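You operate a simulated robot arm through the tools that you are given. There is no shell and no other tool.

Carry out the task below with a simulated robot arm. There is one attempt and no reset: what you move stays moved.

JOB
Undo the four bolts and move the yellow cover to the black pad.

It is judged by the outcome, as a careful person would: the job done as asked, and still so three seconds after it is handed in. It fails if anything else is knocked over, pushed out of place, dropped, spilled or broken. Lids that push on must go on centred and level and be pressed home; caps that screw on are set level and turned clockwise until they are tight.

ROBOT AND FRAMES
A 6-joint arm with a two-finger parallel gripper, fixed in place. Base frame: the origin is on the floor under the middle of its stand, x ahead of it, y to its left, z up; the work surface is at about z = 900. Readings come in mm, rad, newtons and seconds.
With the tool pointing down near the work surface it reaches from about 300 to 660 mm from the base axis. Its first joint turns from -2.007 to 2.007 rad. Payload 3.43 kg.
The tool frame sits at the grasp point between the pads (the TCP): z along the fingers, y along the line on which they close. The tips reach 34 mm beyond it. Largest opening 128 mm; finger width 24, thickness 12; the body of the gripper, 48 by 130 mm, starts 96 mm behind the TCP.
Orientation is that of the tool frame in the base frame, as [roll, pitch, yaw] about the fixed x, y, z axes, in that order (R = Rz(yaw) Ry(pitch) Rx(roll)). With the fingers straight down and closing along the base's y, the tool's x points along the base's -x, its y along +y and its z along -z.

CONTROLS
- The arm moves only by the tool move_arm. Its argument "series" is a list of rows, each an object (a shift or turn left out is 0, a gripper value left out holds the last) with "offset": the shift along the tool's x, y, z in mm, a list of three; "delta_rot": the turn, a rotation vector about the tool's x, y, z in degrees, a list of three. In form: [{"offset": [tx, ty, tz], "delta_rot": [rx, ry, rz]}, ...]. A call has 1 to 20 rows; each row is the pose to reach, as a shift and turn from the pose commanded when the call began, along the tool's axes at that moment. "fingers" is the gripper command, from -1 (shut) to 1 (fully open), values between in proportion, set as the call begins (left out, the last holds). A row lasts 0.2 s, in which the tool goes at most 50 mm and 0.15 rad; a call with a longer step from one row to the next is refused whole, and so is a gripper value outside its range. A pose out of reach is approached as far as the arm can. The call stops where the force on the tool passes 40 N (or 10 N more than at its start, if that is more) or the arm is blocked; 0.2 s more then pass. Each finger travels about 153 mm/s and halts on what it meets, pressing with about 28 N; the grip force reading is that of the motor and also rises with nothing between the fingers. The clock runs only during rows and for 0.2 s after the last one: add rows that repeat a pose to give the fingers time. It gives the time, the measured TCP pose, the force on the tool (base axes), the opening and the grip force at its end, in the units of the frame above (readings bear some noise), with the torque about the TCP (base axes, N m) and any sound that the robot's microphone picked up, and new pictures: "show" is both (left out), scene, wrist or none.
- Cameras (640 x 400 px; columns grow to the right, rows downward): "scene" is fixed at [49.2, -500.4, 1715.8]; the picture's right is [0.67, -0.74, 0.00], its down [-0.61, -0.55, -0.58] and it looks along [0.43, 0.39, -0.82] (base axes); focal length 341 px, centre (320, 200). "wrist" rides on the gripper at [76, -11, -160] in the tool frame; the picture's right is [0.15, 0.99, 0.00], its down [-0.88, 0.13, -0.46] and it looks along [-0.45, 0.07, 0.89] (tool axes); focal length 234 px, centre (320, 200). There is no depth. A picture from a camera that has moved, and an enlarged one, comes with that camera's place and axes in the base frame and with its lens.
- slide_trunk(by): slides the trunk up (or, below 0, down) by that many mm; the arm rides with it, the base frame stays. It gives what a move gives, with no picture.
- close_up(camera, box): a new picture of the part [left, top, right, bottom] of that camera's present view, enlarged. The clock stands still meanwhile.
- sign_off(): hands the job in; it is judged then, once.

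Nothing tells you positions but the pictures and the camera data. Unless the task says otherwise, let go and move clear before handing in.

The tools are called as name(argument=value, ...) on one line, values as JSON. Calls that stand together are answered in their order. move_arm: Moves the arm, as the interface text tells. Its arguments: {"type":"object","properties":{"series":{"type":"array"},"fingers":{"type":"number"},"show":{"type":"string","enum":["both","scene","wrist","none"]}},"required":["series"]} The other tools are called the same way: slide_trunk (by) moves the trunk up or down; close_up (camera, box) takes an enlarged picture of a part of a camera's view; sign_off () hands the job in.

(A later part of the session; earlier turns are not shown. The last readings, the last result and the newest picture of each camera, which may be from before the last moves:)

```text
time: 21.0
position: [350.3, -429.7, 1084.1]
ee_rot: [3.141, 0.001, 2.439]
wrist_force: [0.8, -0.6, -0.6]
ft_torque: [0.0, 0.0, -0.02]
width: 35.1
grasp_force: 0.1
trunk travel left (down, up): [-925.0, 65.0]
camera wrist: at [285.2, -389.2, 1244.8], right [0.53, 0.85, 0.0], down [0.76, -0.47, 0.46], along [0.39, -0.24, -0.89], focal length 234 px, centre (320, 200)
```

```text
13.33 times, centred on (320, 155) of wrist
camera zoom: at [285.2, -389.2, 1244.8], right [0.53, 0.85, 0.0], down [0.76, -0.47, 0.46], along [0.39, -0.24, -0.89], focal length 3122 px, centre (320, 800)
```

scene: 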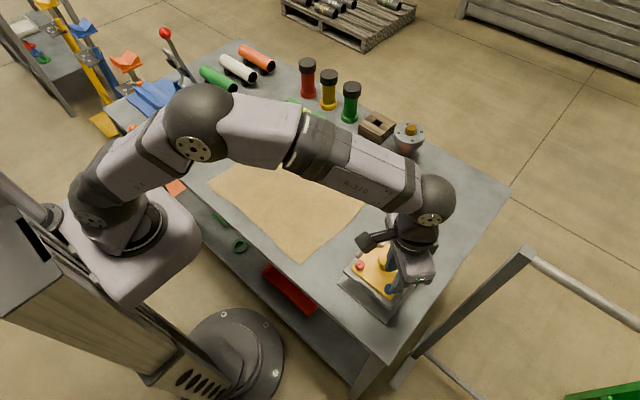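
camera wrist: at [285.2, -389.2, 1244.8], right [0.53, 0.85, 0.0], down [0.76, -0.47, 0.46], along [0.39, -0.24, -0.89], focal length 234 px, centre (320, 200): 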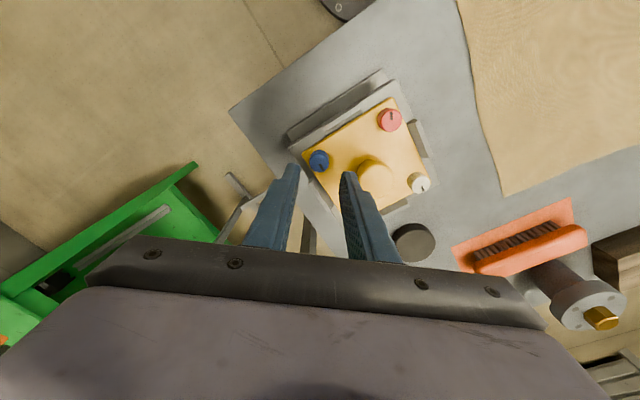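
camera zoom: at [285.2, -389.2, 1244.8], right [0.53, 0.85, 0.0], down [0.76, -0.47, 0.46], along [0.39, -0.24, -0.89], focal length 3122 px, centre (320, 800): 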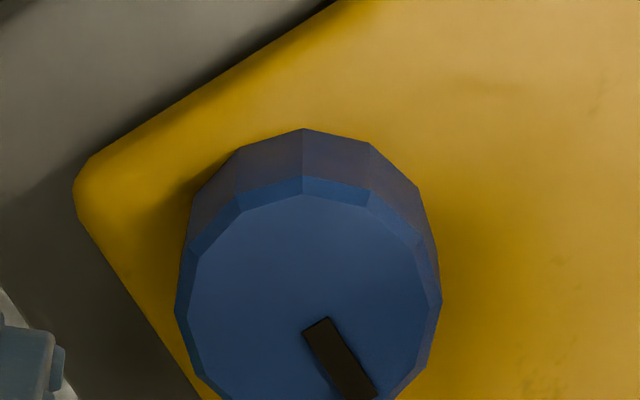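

The red bolt has clearly turned by ~163°. I'll lower onto the blue bolt now and see whether it stops at the same angle.

move_arm(series=[{"offset": [0, 0, 15]}, {"offset": [0, 0, 30]}, {"offset": [0, 0, 42]}, {"offset": [0, 0, 50]}, {"offset": [0, 0, 53]}, {"offset": [0, 0, 53]}], fingers=-0.45)

close_up(camera="wrist", box=[270, 120, 400, 240])

move_arm(series=[{"offset": [0, 0, 0]}, {"offset": [0, 0, 0]}, {"offset": [0, 0, 0]}], fingers=-1, show="wrist")

```text
time: 22.4
position: [348.8, -428.9, 1032.5]
ee_rot: [-3.14, 0.0, 2.444]
wrist_force: [-0.4, -0.1, 0.5]
ft_torque: [-0.03, -0.02, 0.0]
width: 34.9
grasp_force: 0.0
trunk travel left (down, up): [-925.0, 65.0]
camera wrist: at [284.2, -389.5, 1192.0], right [0.52, 0.85, 0.0], down [0.76, -0.47, 0.46], along [0.39, -0.24, -0.89], focal length 234 px, centre (320, 200)
```

scene: 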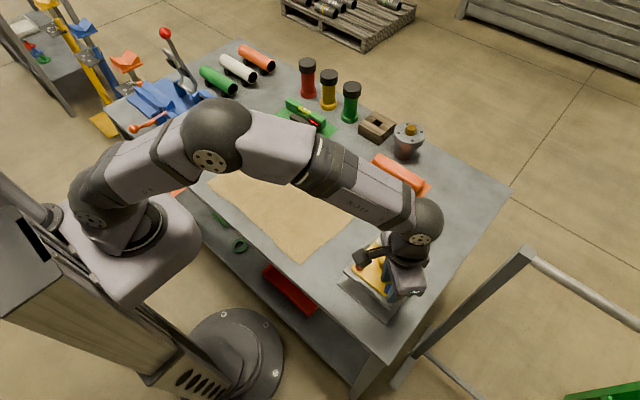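
wrist: 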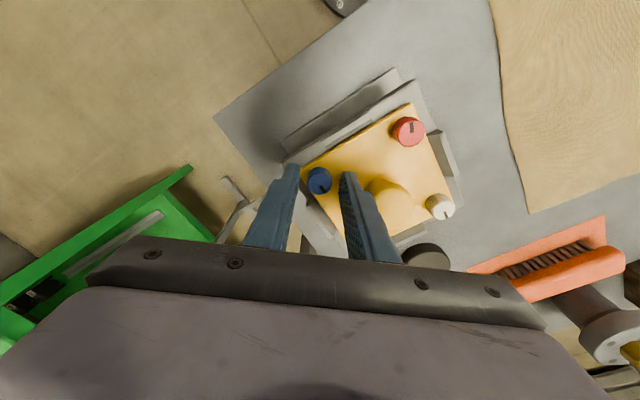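

```text
3.33 times, centred on (335, 180) of wrist
camera zoom: at [284.2, -389.5, 1192.0], right [0.52, 0.85, 0.0], down [0.76, -0.47, 0.46], along [0.39, -0.24, -0.89], focal length 781 px, centre (270, 267)
```

zoom: 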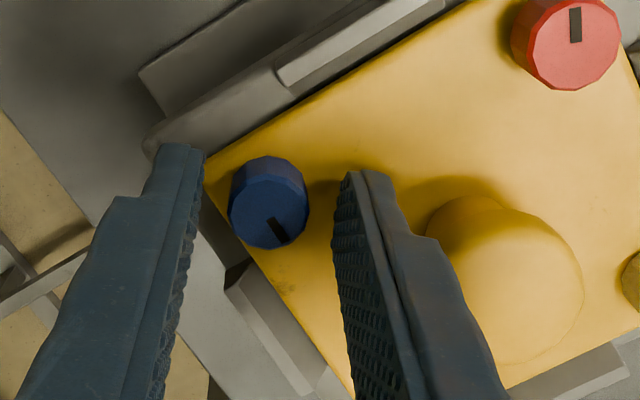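

```text
time: 23.2
position: [349.5, -428.8, 1031.5]
ee_rot: [3.141, 0.0, 2.443]
wrist_force: [-1.0, -1.0, -0.2]
ft_torque: [-0.09, -0.03, -0.04]
width: 20.0
grasp_force: 28.1
trunk travel left (down, up): [-925.0, 65.0]
camera wrist: at [284.0, -389.8, 1192.1], right [0.52, 0.85, 0.0], down [0.76, -0.47, 0.46], along [0.39, -0.24, -0.89], focal length 234 px, centre (320, 200)
```

wrist: 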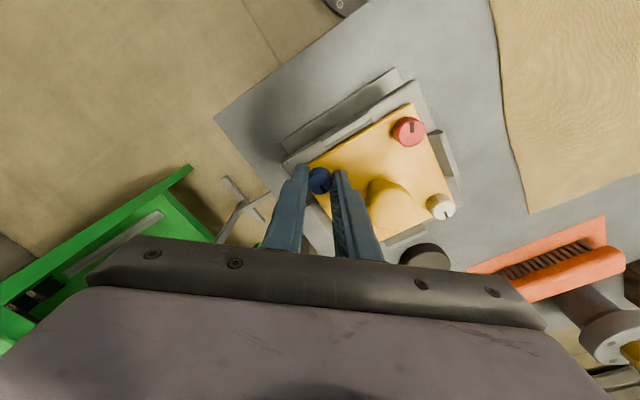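

Grip on blue is well centred (almost no side force). Turning it counter-clockwise 152° while rising slightly.

move_arm(series=[{"offset": [0, 0, -0.1], "delta_rot": [0, 0, -8]}, {"offset": [0, 0, -0.2], "delta_rot": [0, 0, -16]}, {"offset": [0, 0, -0.35], "delta_rot": [0, 0, -24]}, {"offset": [0, 0, -0.5], "delta_rot": [0, 0, -32]}, {"offset": [0, 0, -0.6], "delta_rot": [0, 0, -40]}, {"offset": [0, 0, -0.7], "delta_rot": [0, 0, -48]}, {"offset": [0, 0, -0.8], "delta_rot": [0, 0, -56]}, {"offset": [0, 0, -0.95], "delta_rot": [0, 0, -64]}, {"offset": [0, 0, -1.1], "delta_rot": [0, 0, -72]}, {"offset": [0, 0, -1.2], "delta_rot": [0, 0, -80]}, {"offset": [0, 0, -1.3], "delta_rot": [0, 0, -88]}, {"offset": [0, 0, -1.4], "delta_rot": [0, 0, -96]}, {"offset": [0, 0, -1.55], "delta_rot": [0, 0, -104]}, {"offset": [0, 0, -1.7], "delta_rot": [0, 0, -112]}, {"offset": [0, 0, -1.8], "delta_rot": [0, 0, -120]}, {"offset": [0, 0, -1.9], "delta_rot": [0, 0, -128]}, {"offset": [0, 0, -2.0], "delta_rot": [0, 0, -136]}, {"offset": [0, 0, -2.15], "delta_rot": [0, 0, -144]}, {"offset": [0, 0, -2.3], "delta_rot": [0, 0, -152]}, {"offset": [0, 0, -2.3], "delta_rot": [0, 0, -152]}], fingers=-1, show="wrist")

close_up(camera="wrist", box=[270, 120, 400, 240])

```text
time: 27.4
position: [349.4, -430.2, 1035.6]
ee_rot: [-3.139, -0.004, -1.185]
wrist_force: [1.4, -10.8, 18.1]
ft_torque: [-0.37, -0.05, -0.05]
width: 19.6
grasp_force: 28.4
trunk travel left (down, up): [-925.0, 65.0]
camera wrist: at [388.6, -496.2, 1195.7], right [-0.86, -0.51, 0.0], down [-0.45, 0.77, 0.45], along [-0.23, 0.39, -0.89], focal length 234 px, centre (320, 200)
```

wrist: 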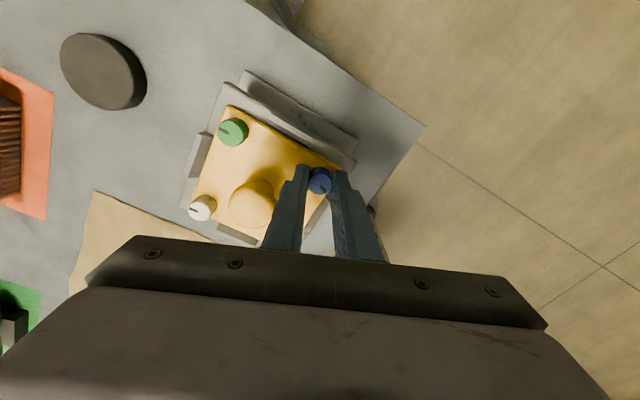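

```text
3.33 times, centred on (335, 180) of wrist
camera zoom: at [388.6, -496.2, 1195.7], right [-0.86, -0.51, 0.0], down [-0.45, 0.77, 0.45], along [-0.23, 0.39, -0.89], focal length 781 px, centre (270, 267)
```

zoom: 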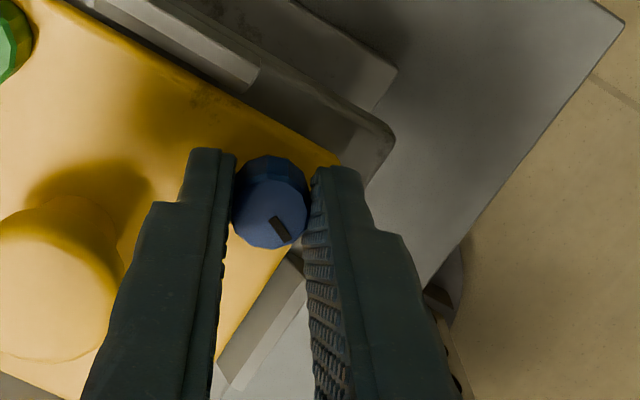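

Blue turned the full 152° without slipping and is pushing upward. I'll raise 2 mm to relieve that, then turn a little further to feel for the stop.

move_arm(series=[{"offset": [0, 0, -1]}, {"offset": [0, 0, -2]}, {"offset": [0, 0, -2.1], "delta_rot": [0, 0, -6]}, {"offset": [0, 0, -2.3], "delta_rot": [0, 0, -12]}, {"offset": [0, 0, -2.5], "delta_rot": [0, 0, -18]}, {"offset": [0, 0, -2.6], "delta_rot": [0, 0, -24]}, {"offset": [0, 0, -2.6], "delta_rot": [0, 0, -24]}], fingers=-1, show="wrist")

close_up(camera="wrist", box=[270, 120, 400, 240])

```text
time: 28.3
position: [351.3, -429.5, 1034.9]
ee_rot: [3.104, -0.005, -1.064]
wrist_force: [-14.6, -12.3, 0.4]
ft_torque: [-0.53, -0.02, 0.04]
width: 19.9
grasp_force: 28.1
out of reach, approached as far as the arm can: row 3, 4
trunk travel left (down, up): [-925.0, 65.0]
stopped in row 4: the force on the tool passed its limit at 50 N (the readings are from after the stop); the commanded pose is now the measured one
camera wrist: at [402.3, -486.7, 1195.6], right [-0.79, -0.61, 0.04], down [-0.53, 0.72, 0.46], along [-0.3, 0.34, -0.89], focal length 234 px, centre (320, 200)
```

wrist: 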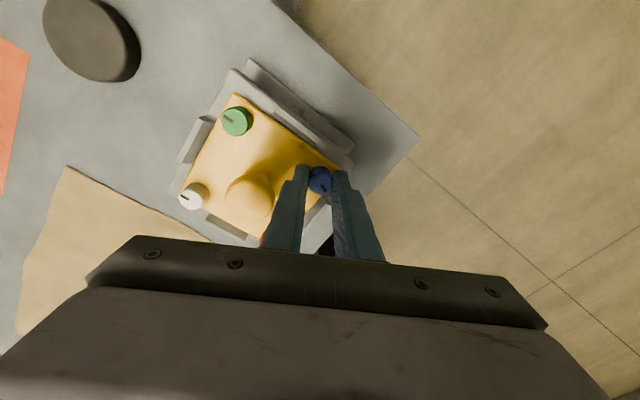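

```text
3.33 times, centred on (335, 180) of wrist
camera zoom: at [402.3, -486.7, 1195.6], right [-0.79, -0.61, 0.04], down [-0.53, 0.72, 0.46], along [-0.3, 0.34, -0.89], focal length 781 px, centre (270, 267)
```

zoom: 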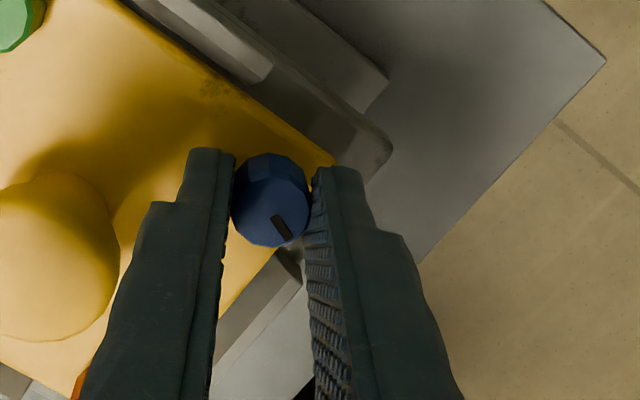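

The wrist hit its rotation limit (yaw ≈ 299° here) and tilted slightly, while the bolt turned about 158°. I'll release, lift and level the tool.

move_arm(series=[{"offset": [0, 0, 0]}, {"offset": [0, 0, 0]}, {"offset": [0, 0, -5], "delta_rot": [2.1, 0.3, 6]}, {"offset": [0, 0, -20], "delta_rot": [2.1, 0.3, 6]}, {"offset": [0, 0, -40], "delta_rot": [2.1, 0.3, 6]}, {"offset": [0, 0, -55], "delta_rot": [2.1, 0.3, 6]}, {"offset": [0, 0, -55], "delta_rot": [2.1, 0.3, 6]}], fingers=-0.45)

close_up(camera="wrist", box=[180, 60, 400, 240])

close_up(camera="scene", box=[340, 240, 410, 290])

```text
time: 29.9
position: [356.2, -424.8, 1092.0]
ee_rot: [-3.137, -0.007, -1.17]
wrist_force: [0.2, 0.8, -0.1]
ft_torque: [-0.02, -0.01, 0.06]
width: 35.2
grasp_force: 0.0
trunk travel left (down, up): [-925.0, 65.0]
camera wrist: at [395.4, -489.7, 1252.6], right [-0.85, -0.52, 0.0], down [-0.47, 0.76, 0.45], along [-0.23, 0.38, -0.89], focal length 234 px, centre (320, 200)
```

scene: 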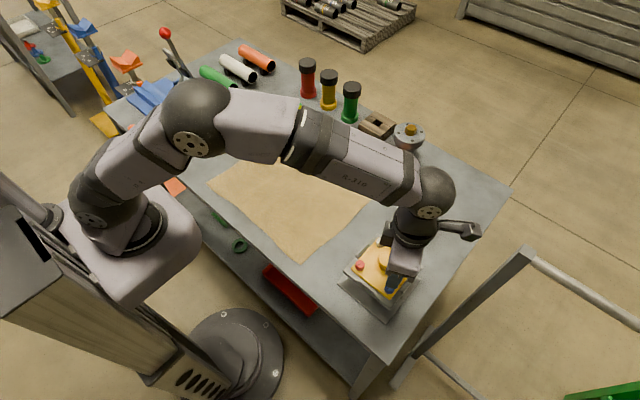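
wrist: 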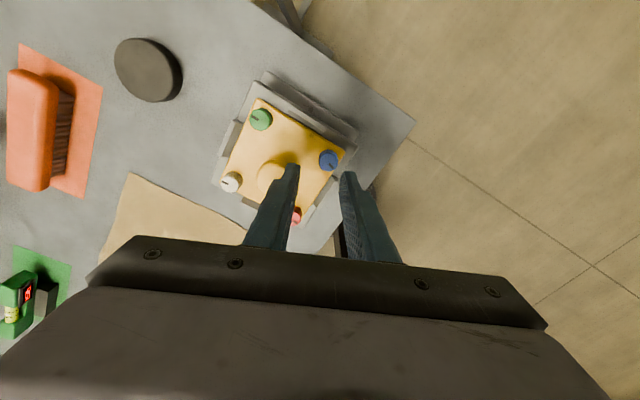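

```text
2.22 times, centred on (290, 150) of wrist
camera zoom: at [395.4, -489.7, 1252.6], right [-0.85, -0.52, 0.0], down [-0.47, 0.76, 0.45], along [-0.23, 0.38, -0.89], focal length 520 px, centre (387, 311)
```

zoom: 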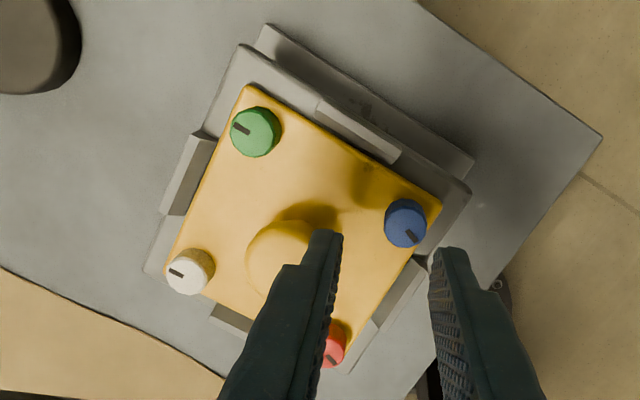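

```text
8.00 times, centred on (375, 265) of scene
camera zoom: at [49.2, -500.4, 1715.8], right [0.67, -0.74, 0.0], down [-0.61, -0.55, -0.58], along [0.43, 0.39, -0.82], focal length 2727 px, centre (-120, -320)
```

zoom: 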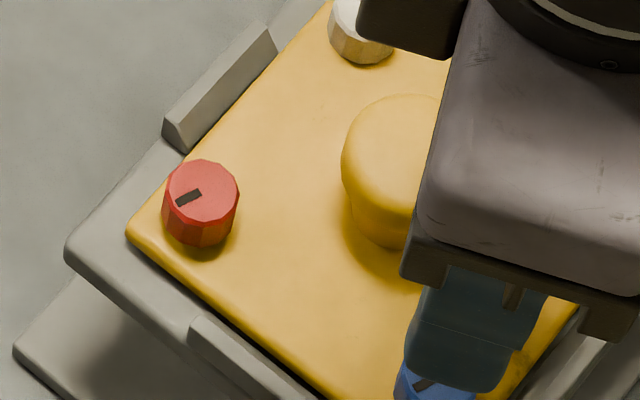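

Blue's mark is now about 158° round. I'll check whether the bolts can turn further, so I'll level the tool, recentre over blue and rotate back clockwise to regrip.

move_arm(series=[{"offset": [2.2, 7.8, 0], "delta_rot": [-0.26, -0.4, 0]}, {"offset": [2.2, 7.8, 0], "delta_rot": [-0.26, -0.4, 0]}], fingers=-0.45, show="none")

move_arm(series=[{"delta_rot": [0, 0, 8]}, {"delta_rot": [0, 0, 16]}, {"delta_rot": [0, 0, 24]}, {"delta_rot": [0, 0, 32]}, {"delta_rot": [0, 0, 40]}, {"delta_rot": [0, 0, 48]}, {"delta_rot": [0, 0, 56]}, {"delta_rot": [0, 0, 64]}, {"delta_rot": [0, 0, 72]}, {"delta_rot": [0, 0, 80]}, {"delta_rot": [0, 0, 88]}, {"delta_rot": [0, 0, 96]}, {"delta_rot": [0, 0, 104]}, {"delta_rot": [0, 0, 112]}, {"delta_rot": [0, 0, 120]}, {"delta_rot": [0, 0, 128]}, {"delta_rot": [0, 0, 136]}, {"delta_rot": [0, 0, 144]}, {"delta_rot": [0, 0, 152]}, {"delta_rot": [0, 0, 160]}], fingers=-0.45)

close_up(camera="wrist", box=[270, 100, 400, 220])

```text
time: 30.5
position: [350.3, -429.4, 1089.4]
ee_rot: [-3.139, -0.002, -1.168]
wrist_force: [-0.1, 0.9, 0.3]
ft_torque: [0.0, 0.0, 0.01]
width: 35.4
grasp_force: 0.1
trunk travel left (down, up): [-925.0, 65.0]
```

```text
time: 34.7
position: [348.2, -429.9, 1088.9]
ee_rot: [-3.141, 0.002, 2.319]
wrist_force: [0.0, 0.5, 0.0]
ft_torque: [0.01, 0.01, 0.01]
width: 35.2
grasp_force: 0.0
trunk travel left (down, up): [-925.0, 65.0]
camera wrist: at [288.5, -382.7, 1249.9], right [0.63, 0.78, 0.0], down [0.69, -0.56, 0.46], along [0.36, -0.29, -0.89], focal length 234 px, centre (320, 200)
```

scene: 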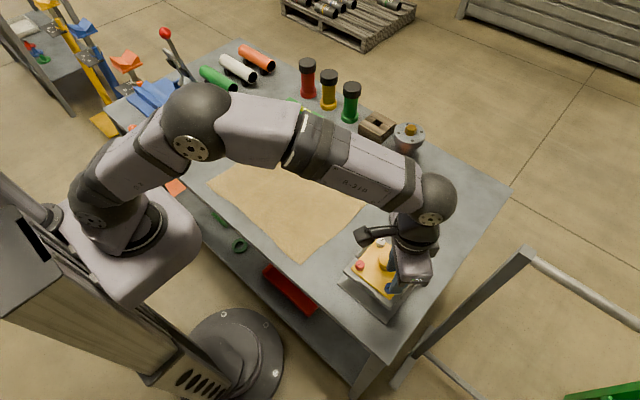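
wrist: 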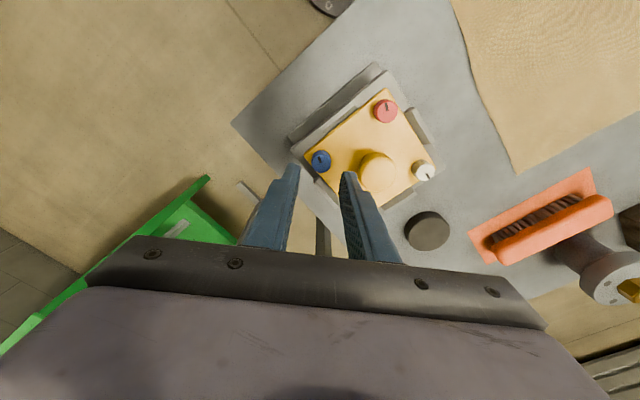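

```text
3.33 times, centred on (335, 160) of wrist
camera zoom: at [288.5, -382.7, 1249.9], right [0.63, 0.78, 0.0], down [0.69, -0.56, 0.46], along [0.36, -0.29, -0.89], focal length 781 px, centre (270, 333)
```

zoom: 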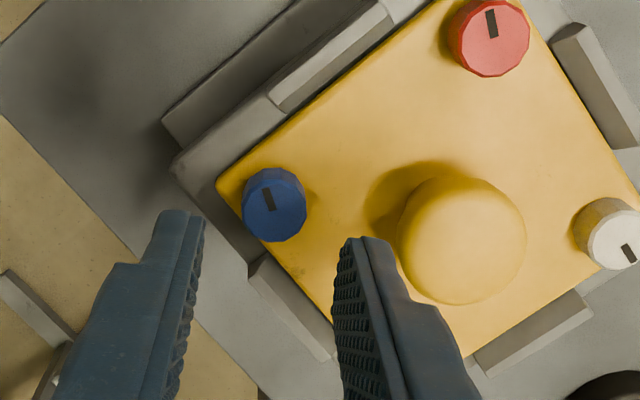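

I'll lower over blue with a small recentring and regrip.

move_arm(series=[{"offset": [-0.5, 1.5, 15]}, {"offset": [-0.5, 1.5, 30]}, {"offset": [-0.5, 1.5, 44]}, {"offset": [-0.5, 1.5, 52]}, {"offset": [-0.5, 1.5, 55]}, {"offset": [-0.5, 1.5, 55]}], fingers=-0.45, show="none")

move_arm(series=[{"offset": [0, 0, 0]}, {"offset": [0, 0, 0]}, {"offset": [0, 0, 0]}], fingers=-1, show="wrist")

close_up(camera="wrist", box=[270, 120, 400, 240])

```text
time: 36.1
position: [350.7, -429.4, 1034.5]
ee_rot: [3.14, 0.0, 2.321]
wrist_force: [1.3, 0.3, 0.3]
ft_torque: [0.01, 0.03, -0.01]
width: 35.6
grasp_force: 0.1
trunk travel left (down, up): [-925.0, 65.0]
```

```text
time: 36.9
position: [348.9, -429.6, 1036.4]
ee_rot: [3.141, 0.002, 2.322]
wrist_force: [-5.7, -4.2, -0.2]
ft_torque: [-0.22, 0.14, 0.0]
width: 19.9
grasp_force: 27.9
trunk travel left (down, up): [-925.0, 65.0]
camera wrist: at [289.4, -382.0, 1195.6], right [0.62, 0.78, 0.0], down [0.7, -0.55, 0.46], along [0.36, -0.29, -0.89], focal length 234 px, centre (320, 200)
```

wrist: 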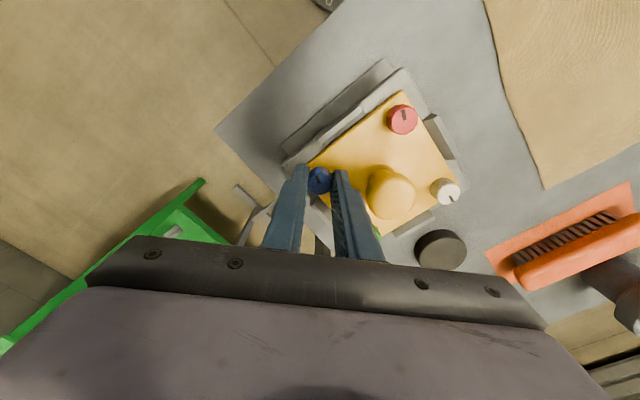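

```text
3.33 times, centred on (335, 180) of wrist
camera zoom: at [289.4, -382.0, 1195.6], right [0.62, 0.78, 0.0], down [0.7, -0.55, 0.46], along [0.36, -0.29, -0.89], focal length 781 px, centre (270, 267)
```

zoom: 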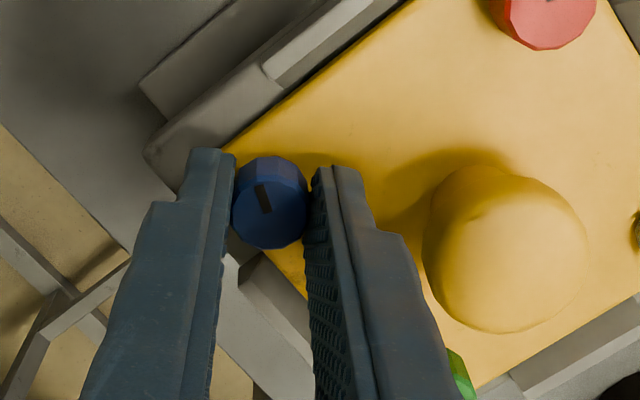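

Gripped again. I'll correct sideways by -0.9 mm and try a further 32° to see whether the mark keeps following the fingers.

move_arm(series=[{"offset": [0, -0.9, 0]}, {"offset": [0, -0.9, -0.2], "delta_rot": [0, 0, -8]}, {"offset": [0, -0.9, -0.4], "delta_rot": [0, 0, -16]}, {"offset": [0, -0.9, -0.6], "delta_rot": [0, 0, -24]}, {"offset": [0, -0.9, -0.8], "delta_rot": [0, 0, -32]}, {"offset": [0, -0.9, -0.8], "delta_rot": [0, 0, -32]}], fingers=-1, show="wrist")

close_up(camera="wrist", box=[270, 120, 400, 240])

```text
time: 38.3
position: [349.4, -430.4, 1037.2]
ee_rot: [3.141, 0.002, 2.883]
wrist_force: [-2.7, -2.4, 0.5]
ft_torque: [-0.29, -0.01, -0.06]
width: 19.7
grasp_force: 28.1
trunk travel left (down, up): [-925.0, 65.0]
camera wrist: at [272.8, -421.5, 1196.6], right [0.11, 0.99, 0.0], down [0.88, -0.1, 0.46], along [0.45, -0.05, -0.89], focal length 234 px, centre (320, 200)
```

wrist: 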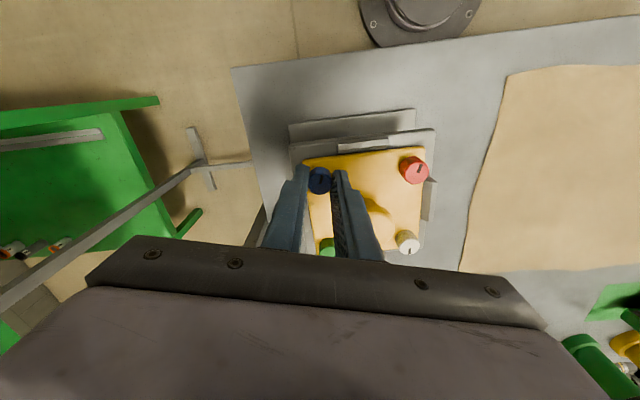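

```text
3.33 times, centred on (335, 180) of wrist
camera zoom: at [272.8, -421.5, 1196.6], right [0.11, 0.99, 0.0], down [0.88, -0.1, 0.46], along [0.45, -0.05, -0.89], focal length 781 px, centre (270, 267)
```

zoom: 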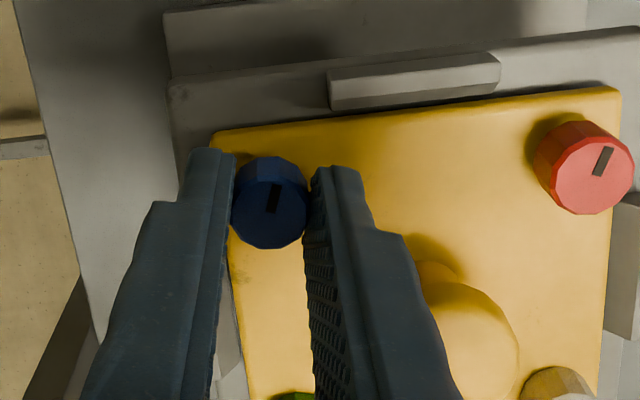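

The mark slipped relative to the fingers. Blue has stopped at the same ~163° angle as red, so that is the end of the bolt's travel: undone and captive. Next I'll release, lift and go to green.

move_arm(series=[{"offset": [0, 0, 0]}, {"offset": [0, 0, 0]}, {"offset": [0, 0, -10]}, {"offset": [0, 0, -25]}, {"offset": [0, 0, -40]}, {"offset": [0, 0, -50]}, {"offset": [-10, 2.6, -50], "delta_rot": [0, 0, 4]}, {"offset": [-25, 6.6, -50], "delta_rot": [0, 0, 8]}, {"offset": [-40, 10.6, -50], "delta_rot": [0, 0, 14]}, {"offset": [-55, 14.6, -50], "delta_rot": [0, 0, 20]}, {"offset": [-68, 18, -50], "delta_rot": [0, 0, 26]}, {"offset": [-77.4, 20.5, -50], "delta_rot": [0, 0, 31]}, {"offset": [-77.4, 20.5, -50], "delta_rot": [0, 0, 31]}], fingers=-0.45)

close_up(camera="wrist", box=[270, 100, 400, 220])

close_up(camera="scene", box=[340, 240, 410, 290])

```text
time: 41.1
position: [429.7, -431.6, 1086.0]
ee_rot: [-3.141, 0.002, 2.338]
wrist_force: [-0.2, 0.7, 0.4]
ft_torque: [-0.02, 0.04, 0.0]
width: 35.4
grasp_force: 0.0
trunk travel left (down, up): [-925.0, 65.0]
camera wrist: at [368.1, -383.5, 1246.8], right [0.61, 0.79, 0.0], down [0.7, -0.54, 0.46], along [0.36, -0.28, -0.89], focal length 234 px, centre (320, 200)
```

scene: 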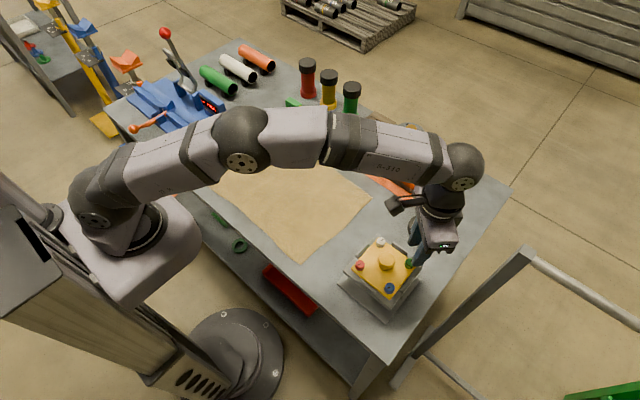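
wrist: 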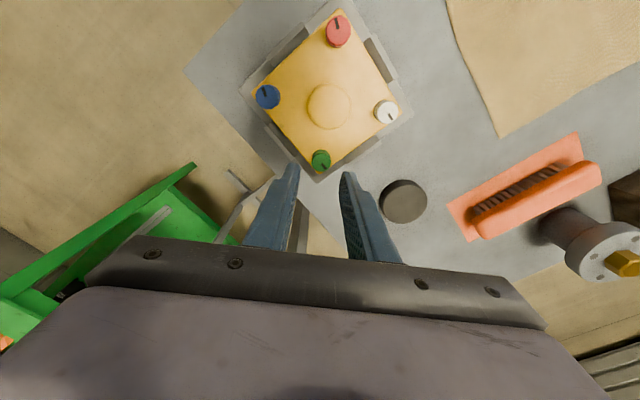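

```text
3.33 times, centred on (335, 160) of wrist
camera zoom: at [368.1, -383.5, 1246.8], right [0.61, 0.79, 0.0], down [0.7, -0.54, 0.46], along [0.36, -0.28, -0.89], focal length 781 px, centre (270, 333)
```

zoom: 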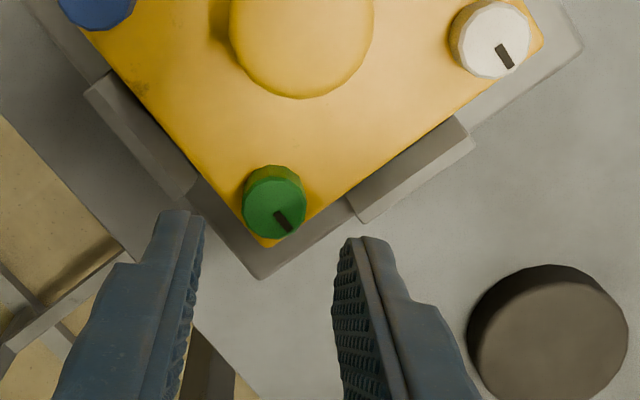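

```text
8.00 times, centred on (375, 265) of scene
camera zoom: at [49.2, -500.4, 1715.8], right [0.67, -0.74, 0.0], down [-0.61, -0.55, -0.58], along [0.43, 0.39, -0.82], focal length 2727 px, centre (-120, -320)
```

zoom: 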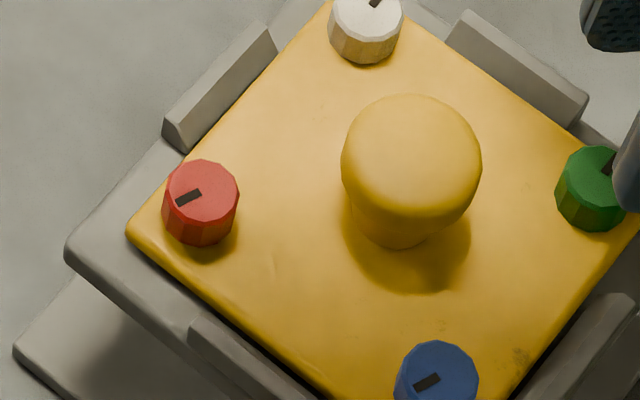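

Red and blue marks are parallel, so both are at the stop. Next I'll lower onto green with a small correction and grip.

move_arm(series=[{"offset": [-0.4, 0.7, 15]}, {"offset": [-0.4, 0.7, 30]}, {"offset": [-0.4, 0.7, 44]}, {"offset": [-0.4, 0.7, 52]}, {"offset": [-0.4, 0.7, 55]}, {"offset": [-0.4, 0.7, 55]}], fingers=-0.45, show="none")

move_arm(series=[{"offset": [0, 0, 0]}, {"offset": [0, 0, 0]}, {"offset": [0, 0, 0]}], fingers=-1, show="wrist")

close_up(camera="wrist", box=[270, 120, 400, 240])

```text
time: 42.5
position: [430.1, -431.2, 1033.0]
ee_rot: [-3.141, 0.002, 2.339]
wrist_force: [0.0, -0.5, -0.5]
ft_torque: [0.01, -0.02, 0.0]
width: 35.4
grasp_force: 0.1
trunk travel left (down, up): [-925.0, 65.0]
```

```text
time: 43.3
position: [430.5, -429.5, 1033.4]
ee_rot: [-3.141, 0.001, 2.34]
wrist_force: [2.4, 1.7, 0.8]
ft_torque: [0.03, -0.14, 0.03]
width: 19.4
grasp_force: 27.6
trunk travel left (down, up): [-925.0, 65.0]
camera wrist: at [369.8, -383.7, 1193.2], right [0.61, 0.79, 0.0], down [0.7, -0.54, 0.46], along [0.36, -0.28, -0.89], focal length 234 px, centre (320, 200)
```

wrist: 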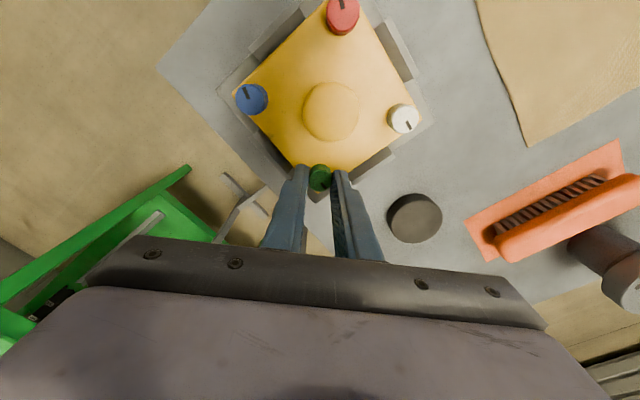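

```text
3.33 times, centred on (335, 180) of wrist
camera zoom: at [369.8, -383.7, 1193.2], right [0.61, 0.79, 0.0], down [0.7, -0.54, 0.46], along [0.36, -0.28, -0.89], focal length 781 px, centre (270, 267)
```

zoom: 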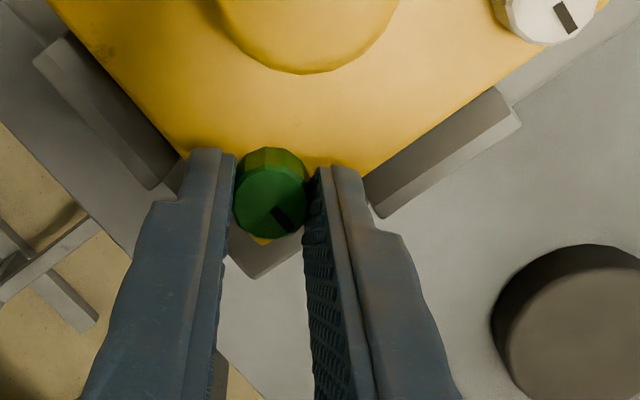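

Green is gripped with little side force. Turning it counter-clockwise 160° with a gradual 4 mm rise.

move_arm(series=[{"offset": [0, 0, -0.2], "delta_rot": [0, 0, -8]}, {"offset": [0, 0, -0.4], "delta_rot": [0, 0, -16]}, {"offset": [0, 0, -0.6], "delta_rot": [0, 0, -24]}, {"offset": [0, 0, -0.8], "delta_rot": [0, 0, -32]}, {"offset": [0, 0, -1.0], "delta_rot": [0, 0, -40]}, {"offset": [0, 0, -1.2], "delta_rot": [0, 0, -48]}, {"offset": [0, 0, -1.4], "delta_rot": [0, 0, -56]}, {"offset": [0, 0, -1.6], "delta_rot": [0, 0, -64]}, {"offset": [0, 0, -1.8], "delta_rot": [0, 0, -72]}, {"offset": [0, 0, -2.0], "delta_rot": [0, 0, -80]}, {"offset": [0, 0, -2.2], "delta_rot": [0, 0, -88]}, {"offset": [0, 0, -2.4], "delta_rot": [0, 0, -96]}, {"offset": [0, 0, -2.6], "delta_rot": [0, 0, -104]}, {"offset": [0, 0, -2.8], "delta_rot": [0, 0, -112]}, {"offset": [0, 0, -3.0], "delta_rot": [0, 0, -120]}, {"offset": [0, 0, -3.2], "delta_rot": [0, 0, -128]}, {"offset": [0, 0, -3.4], "delta_rot": [0, 0, -136]}, {"offset": [0, 0, -3.6], "delta_rot": [0, 0, -144]}, {"offset": [0, 0, -3.8], "delta_rot": [0, 0, -152]}, {"offset": [0, 0, -4.0], "delta_rot": [0, 0, -160]}], fingers=-1, show="wrist")

close_up(camera="wrist", box=[240, 100, 400, 240])

```text
time: 47.5
position: [429.1, -428.8, 1037.5]
ee_rot: [-3.141, -0.004, -1.149]
wrist_force: [5.1, 3.4, 18.7]
ft_torque: [0.43, 0.03, -0.02]
width: 19.7
grasp_force: 28.7
trunk travel left (down, up): [-925.0, 65.0]
camera wrist: at [470.5, -493.1, 1197.4], right [-0.84, -0.54, 0.0], down [-0.48, 0.75, 0.45], along [-0.24, 0.38, -0.89], focal length 234 px, centre (320, 200)
```

wrist: 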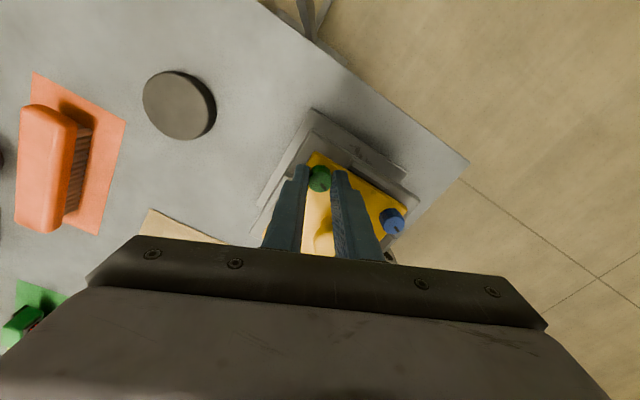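

```text
2.86 times, centred on (320, 170) of wrist
camera zoom: at [470.5, -493.1, 1197.4], right [-0.84, -0.54, 0.0], down [-0.48, 0.75, 0.45], along [-0.24, 0.38, -0.89], focal length 669 px, centre (320, 286)
```

zoom: 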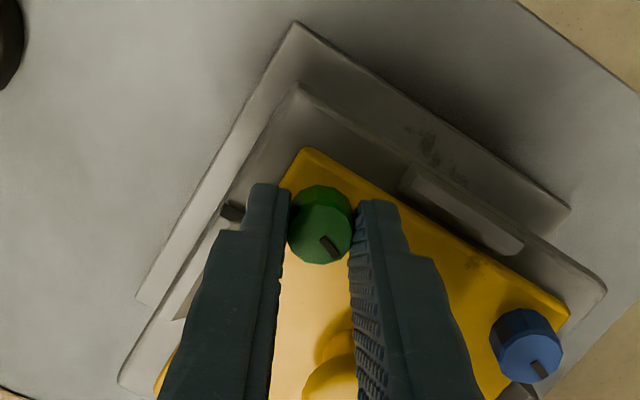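

Green's mark is now parallel to blue's. I'll relieve the upward load and nudge 6° more to be sure it is at its stop, then release and lift.

move_arm(series=[{"offset": [0, 0, -1]}, {"offset": [0, 0, -2]}, {"offset": [0, 0, -2.2], "delta_rot": [0, 0, -3]}, {"offset": [0, 0, -2.4], "delta_rot": [0, 0, -6]}, {"offset": [0, 0, -2.4], "delta_rot": [0, 0, -6]}], fingers=-1, show="wrist")

close_up(camera="wrist", box=[240, 100, 400, 240])

```text
time: 48.7
position: [430.6, -430.0, 1037.4]
ee_rot: [-3.14, 0.001, -1.046]
wrist_force: [3.7, 0.4, 1.4]
ft_torque: [-0.01, -0.12, -0.2]
width: 19.7
grasp_force: 28.3
trunk travel left (down, up): [-925.0, 65.0]
camera wrist: at [477.4, -489.4, 1197.4], right [-0.78, -0.62, 0.0], down [-0.55, 0.7, 0.46], along [-0.28, 0.36, -0.89], focal length 234 px, centre (320, 200)
```

wrist: 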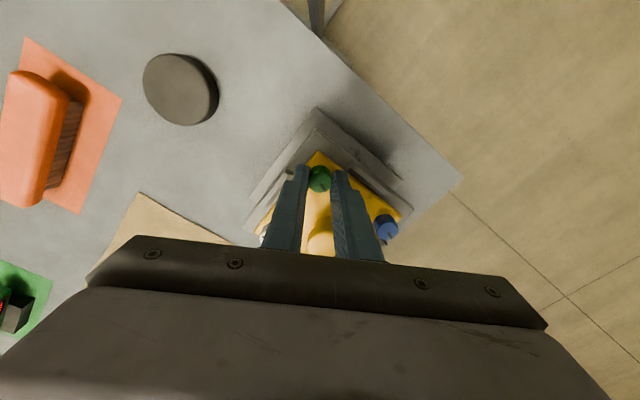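

```text
2.86 times, centred on (320, 170) of wrist
camera zoom: at [477.4, -489.4, 1197.4], right [-0.78, -0.62, 0.0], down [-0.55, 0.7, 0.46], along [-0.28, 0.36, -0.89], focal length 669 px, centre (320, 286)
```

zoom: 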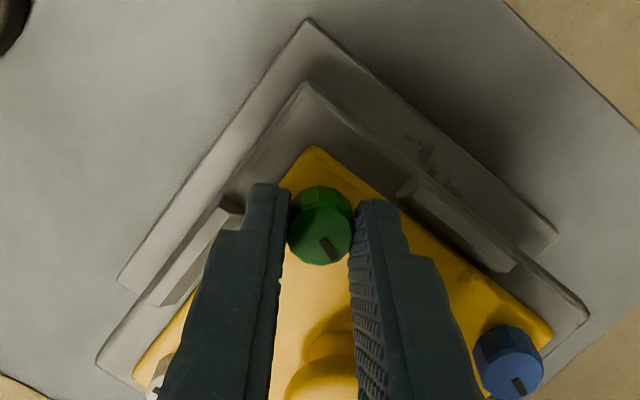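

Torque shows green is hard against its stop, so I'll release, lift and swing over to white while rotating back.

move_arm(series=[{"offset": [0, 0, 0]}, {"offset": [0, 0, 0]}, {"offset": [0, 0, -10]}, {"offset": [0, 0, -25]}, {"offset": [0, 0, -40]}, {"offset": [0, 0, -50]}], fingers=-0.45, show="none")

move_arm(series=[{"offset": [-3, -2, 0], "delta_rot": [0, 0, 8]}, {"offset": [-6, -4, 0], "delta_rot": [0, 0, 16]}, {"offset": [-10, -6, 0], "delta_rot": [0, 0, 24]}, {"offset": [-14, -8, 0], "delta_rot": [0, 0, 32]}, {"offset": [-18, -10, 0], "delta_rot": [0, 0, 40]}, {"offset": [-22, -13, 0], "delta_rot": [0, 0, 48]}, {"offset": [-26, -15, 0], "delta_rot": [0, 0, 56]}, {"offset": [-30, -17, 0], "delta_rot": [0, 0, 64]}, {"offset": [-34, -20, 0], "delta_rot": [0, 0, 72]}, {"offset": [-38, -22, 0], "delta_rot": [0, 0, 80]}, {"offset": [-42, -24, 0], "delta_rot": [0, 0, 88]}, {"offset": [-46, -27, 0], "delta_rot": [0, 0, 96]}, {"offset": [-50, -29, 0], "delta_rot": [0, 0, 104]}, {"offset": [-54, -31, 0], "delta_rot": [0, 0, 112]}, {"offset": [-58, -34, 0], "delta_rot": [0, 0, 120]}, {"offset": [-62, -36, 0], "delta_rot": [0, 0, 128]}, {"offset": [-66, -38, 0], "delta_rot": [0, 0, 136]}, {"offset": [-69.2, -40.1, 0], "delta_rot": [0, 0, 144]}, {"offset": [-69.2, -40.1, 0], "delta_rot": [0, 0, 152]}, {"offset": [-69.2, -40.1, 0], "delta_rot": [0, 0, 160]}], fingers=-0.45)

close_up(camera="wrist", box=[270, 100, 400, 220])

close_up(camera="scene", box=[350, 225, 430, 305])

```text
time: 50.1
position: [431.3, -431.1, 1086.8]
ee_rot: [-3.14, -0.002, -1.048]
wrist_force: [0.1, 0.3, -0.1]
ft_torque: [-0.02, -0.01, 0.02]
width: 34.8
grasp_force: 0.1
trunk travel left (down, up): [-925.0, 65.0]
```

```text
time: 54.3
position: [429.8, -351.1, 1087.5]
ee_rot: [3.142, 0.002, 2.441]
wrist_force: [-0.1, -0.1, 0.4]
ft_torque: [-0.01, -0.01, 0.01]
width: 35.3
grasp_force: 0.1
trunk travel left (down, up): [-925.0, 65.0]
camera wrist: at [364.9, -310.0, 1248.6], right [0.53, 0.85, 0.0], down [0.76, -0.47, 0.46], along [0.39, -0.24, -0.89], focal length 234 px, centre (320, 200)
```

scene: 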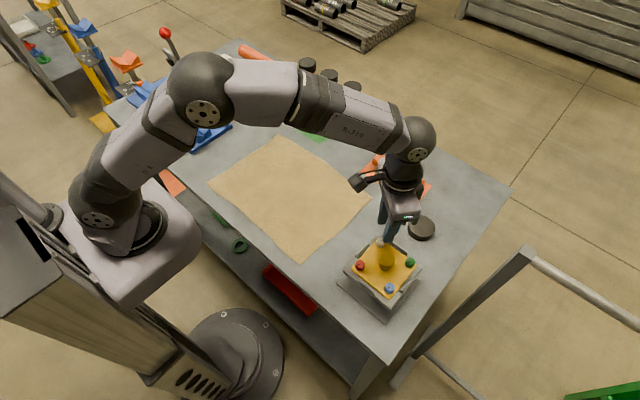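
wrist: 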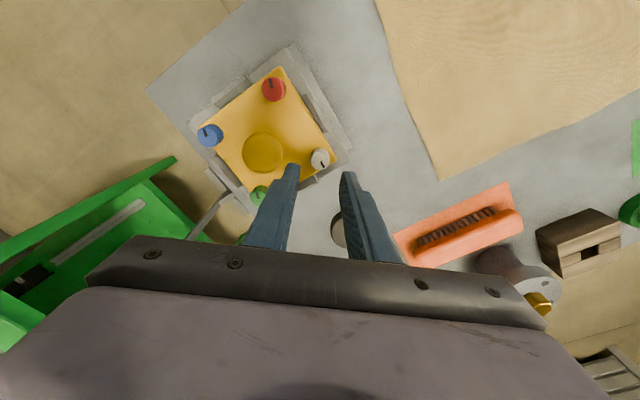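

```text
3.33 times, centred on (335, 160) of wrist
camera zoom: at [364.9, -310.0, 1248.6], right [0.53, 0.85, 0.0], down [0.76, -0.47, 0.46], along [0.39, -0.24, -0.89], focal length 781 px, centre (270, 333)
```

zoom: 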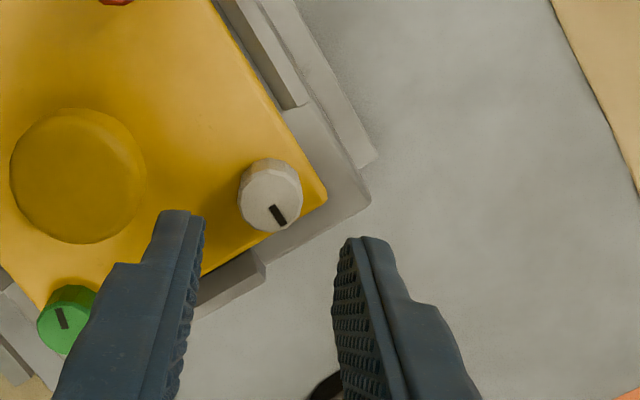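

```text
5.00 times, centred on (390, 265) of scene
camera zoom: at [49.2, -500.4, 1715.8], right [0.67, -0.74, 0.0], down [-0.61, -0.55, -0.58], along [0.43, 0.39, -0.82], focal length 1704 px, centre (-30, -125)
```

zoom: 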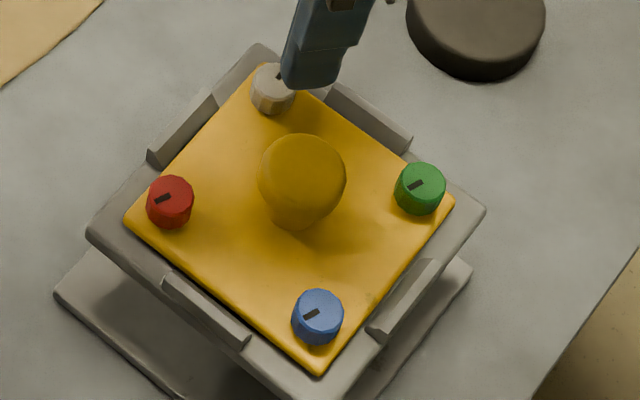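

White is next. Lowering and gripping.

move_arm(series=[{"offset": [0.8, -0.4, 15]}, {"offset": [0.8, -0.4, 30]}, {"offset": [0.8, -0.4, 44]}, {"offset": [0.8, -0.4, 52]}, {"offset": [0.8, -0.4, 55.5]}, {"offset": [0.8, -0.4, 55.5]}], fingers=-0.45, show="none")

move_arm(series=[{"offset": [0, 0, 0]}, {"offset": [0, 0, 0]}, {"offset": [0, 0, 0]}], fingers=-1, show="wrist")

close_up(camera="wrist", box=[270, 120, 400, 240])

```text
time: 55.7
position: [431.0, -348.7, 1033.7]
ee_rot: [3.141, 0.003, 2.442]
wrist_force: [-0.2, -0.1, -0.9]
ft_torque: [-0.02, 0.0, 0.0]
width: 35.1
grasp_force: 0.1
trunk travel left (down, up): [-925.0, 65.0]
```

```text
time: 56.5
position: [430.6, -351.0, 1032.6]
ee_rot: [3.141, 0.003, 2.444]
wrist_force: [-4.1, -4.3, 0.1]
ft_torque: [-0.17, 0.07, -0.01]
width: 19.9
grasp_force: 28.3
trunk travel left (down, up): [-925.0, 65.0]
camera wrist: at [364.5, -310.1, 1192.5], right [0.52, 0.85, 0.0], down [0.76, -0.47, 0.46], along [0.39, -0.24, -0.89], focal length 234 px, centre (320, 200)
```

wrist: 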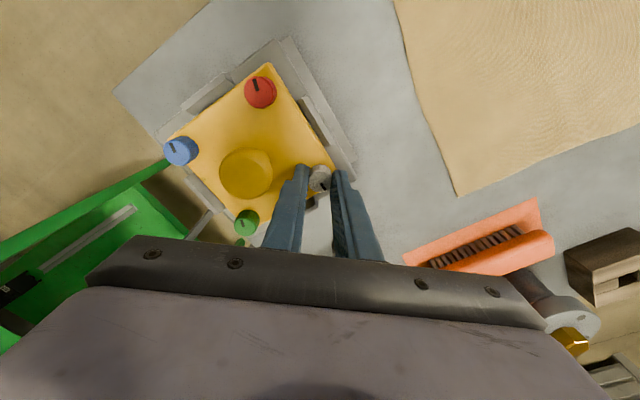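

```text
3.33 times, centred on (335, 180) of wrist
camera zoom: at [364.5, -310.1, 1192.5], right [0.52, 0.85, 0.0], down [0.76, -0.47, 0.46], along [0.39, -0.24, -0.89], focal length 781 px, centre (270, 267)
```

zoom: 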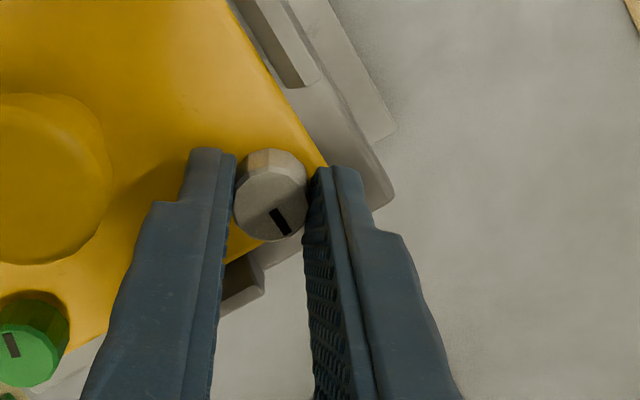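

White is gripped. Turning it counter-clockwise 160° with a slight side correction.

move_arm(series=[{"offset": [0, -0.7, -0.3], "delta_rot": [0, 0, -8]}, {"offset": [0, -0.7, -0.55], "delta_rot": [0, 0, -16]}, {"offset": [0, -0.7, -0.8], "delta_rot": [0, 0, -24]}, {"offset": [0, -0.7, -1.05], "delta_rot": [0, 0, -32]}, {"offset": [0, -0.7, -1.3], "delta_rot": [0, 0, -40]}, {"offset": [0, -0.7, -1.55], "delta_rot": [0, 0, -48]}, {"offset": [0, -0.7, -1.8], "delta_rot": [0, 0, -56]}, {"offset": [0, -0.7, -2.05], "delta_rot": [0, 0, -64]}, {"offset": [0, -0.7, -2.3], "delta_rot": [0, 0, -72]}, {"offset": [0, -0.7, -2.55], "delta_rot": [0, 0, -80]}, {"offset": [0, -0.7, -2.8], "delta_rot": [0, 0, -88]}, {"offset": [0, -0.7, -3.05], "delta_rot": [0, 0, -96]}, {"offset": [0, -0.7, -3.3], "delta_rot": [0, 0, -104]}, {"offset": [0, -0.7, -3.5], "delta_rot": [0, 0, -112]}, {"offset": [0, -0.7, -3.75], "delta_rot": [0, 0, -120]}, {"offset": [0, -0.7, -4.0], "delta_rot": [0, 0, -128]}, {"offset": [0, -0.7, -4.25], "delta_rot": [0, 0, -136]}, {"offset": [0, -0.7, -4.5], "delta_rot": [0, 0, -144]}, {"offset": [0, -0.7, -4.75], "delta_rot": [0, 0, -152]}, {"offset": [0, -0.7, -5.0], "delta_rot": [0, 0, -160]}], fingers=-1, show="none")

move_arm(series=[{"offset": [0, 0, -0.5]}, {"offset": [0, 0, -1]}, {"offset": [0, 0, -1.2], "delta_rot": [0, 0, -3]}, {"offset": [0, 0, -1.4], "delta_rot": [0, 0, -6]}, {"offset": [0, 0, -1.4], "delta_rot": [0, 0, -6]}], fingers=-1, show="wrist")

close_up(camera="wrist", box=[270, 100, 430, 240])

```text
time: 60.7
position: [428.4, -351.1, 1038.0]
ee_rot: [3.141, -0.004, -1.046]
wrist_force: [-2.0, 1.3, -0.4]
ft_torque: [-0.15, -0.04, -0.32]
width: 19.8
grasp_force: 27.9
trunk travel left (down, up): [-925.0, 65.0]
```

```text
time: 61.9
position: [429.7, -350.4, 1038.5]
ee_rot: [3.14, 0.001, -0.942]
wrist_force: [-4.0, 0.6, 0.6]
ft_torque: [0.22, 0.09, -0.19]
width: 19.7
grasp_force: 27.9
trunk travel left (down, up): [-925.0, 65.0]
camera wrist: at [483.0, -404.4, 1198.6], right [-0.71, -0.7, 0.0], down [-0.62, 0.63, 0.46], along [-0.32, 0.33, -0.89], focal length 234 px, centre (320, 200)
```

wrist: 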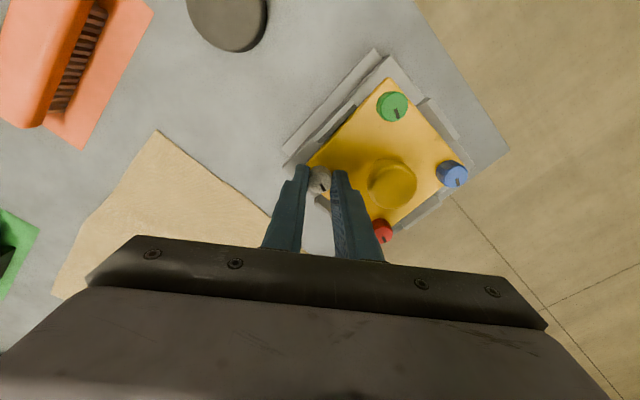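

```text
2.86 times, centred on (350, 170) of wrist
camera zoom: at [483.0, -404.4, 1198.6], right [-0.71, -0.7, 0.0], down [-0.62, 0.63, 0.46], along [-0.32, 0.33, -0.89], focal length 669 px, centre (234, 286)
```

zoom: 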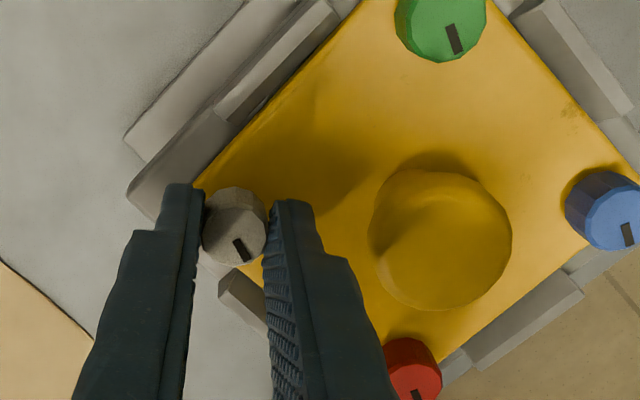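

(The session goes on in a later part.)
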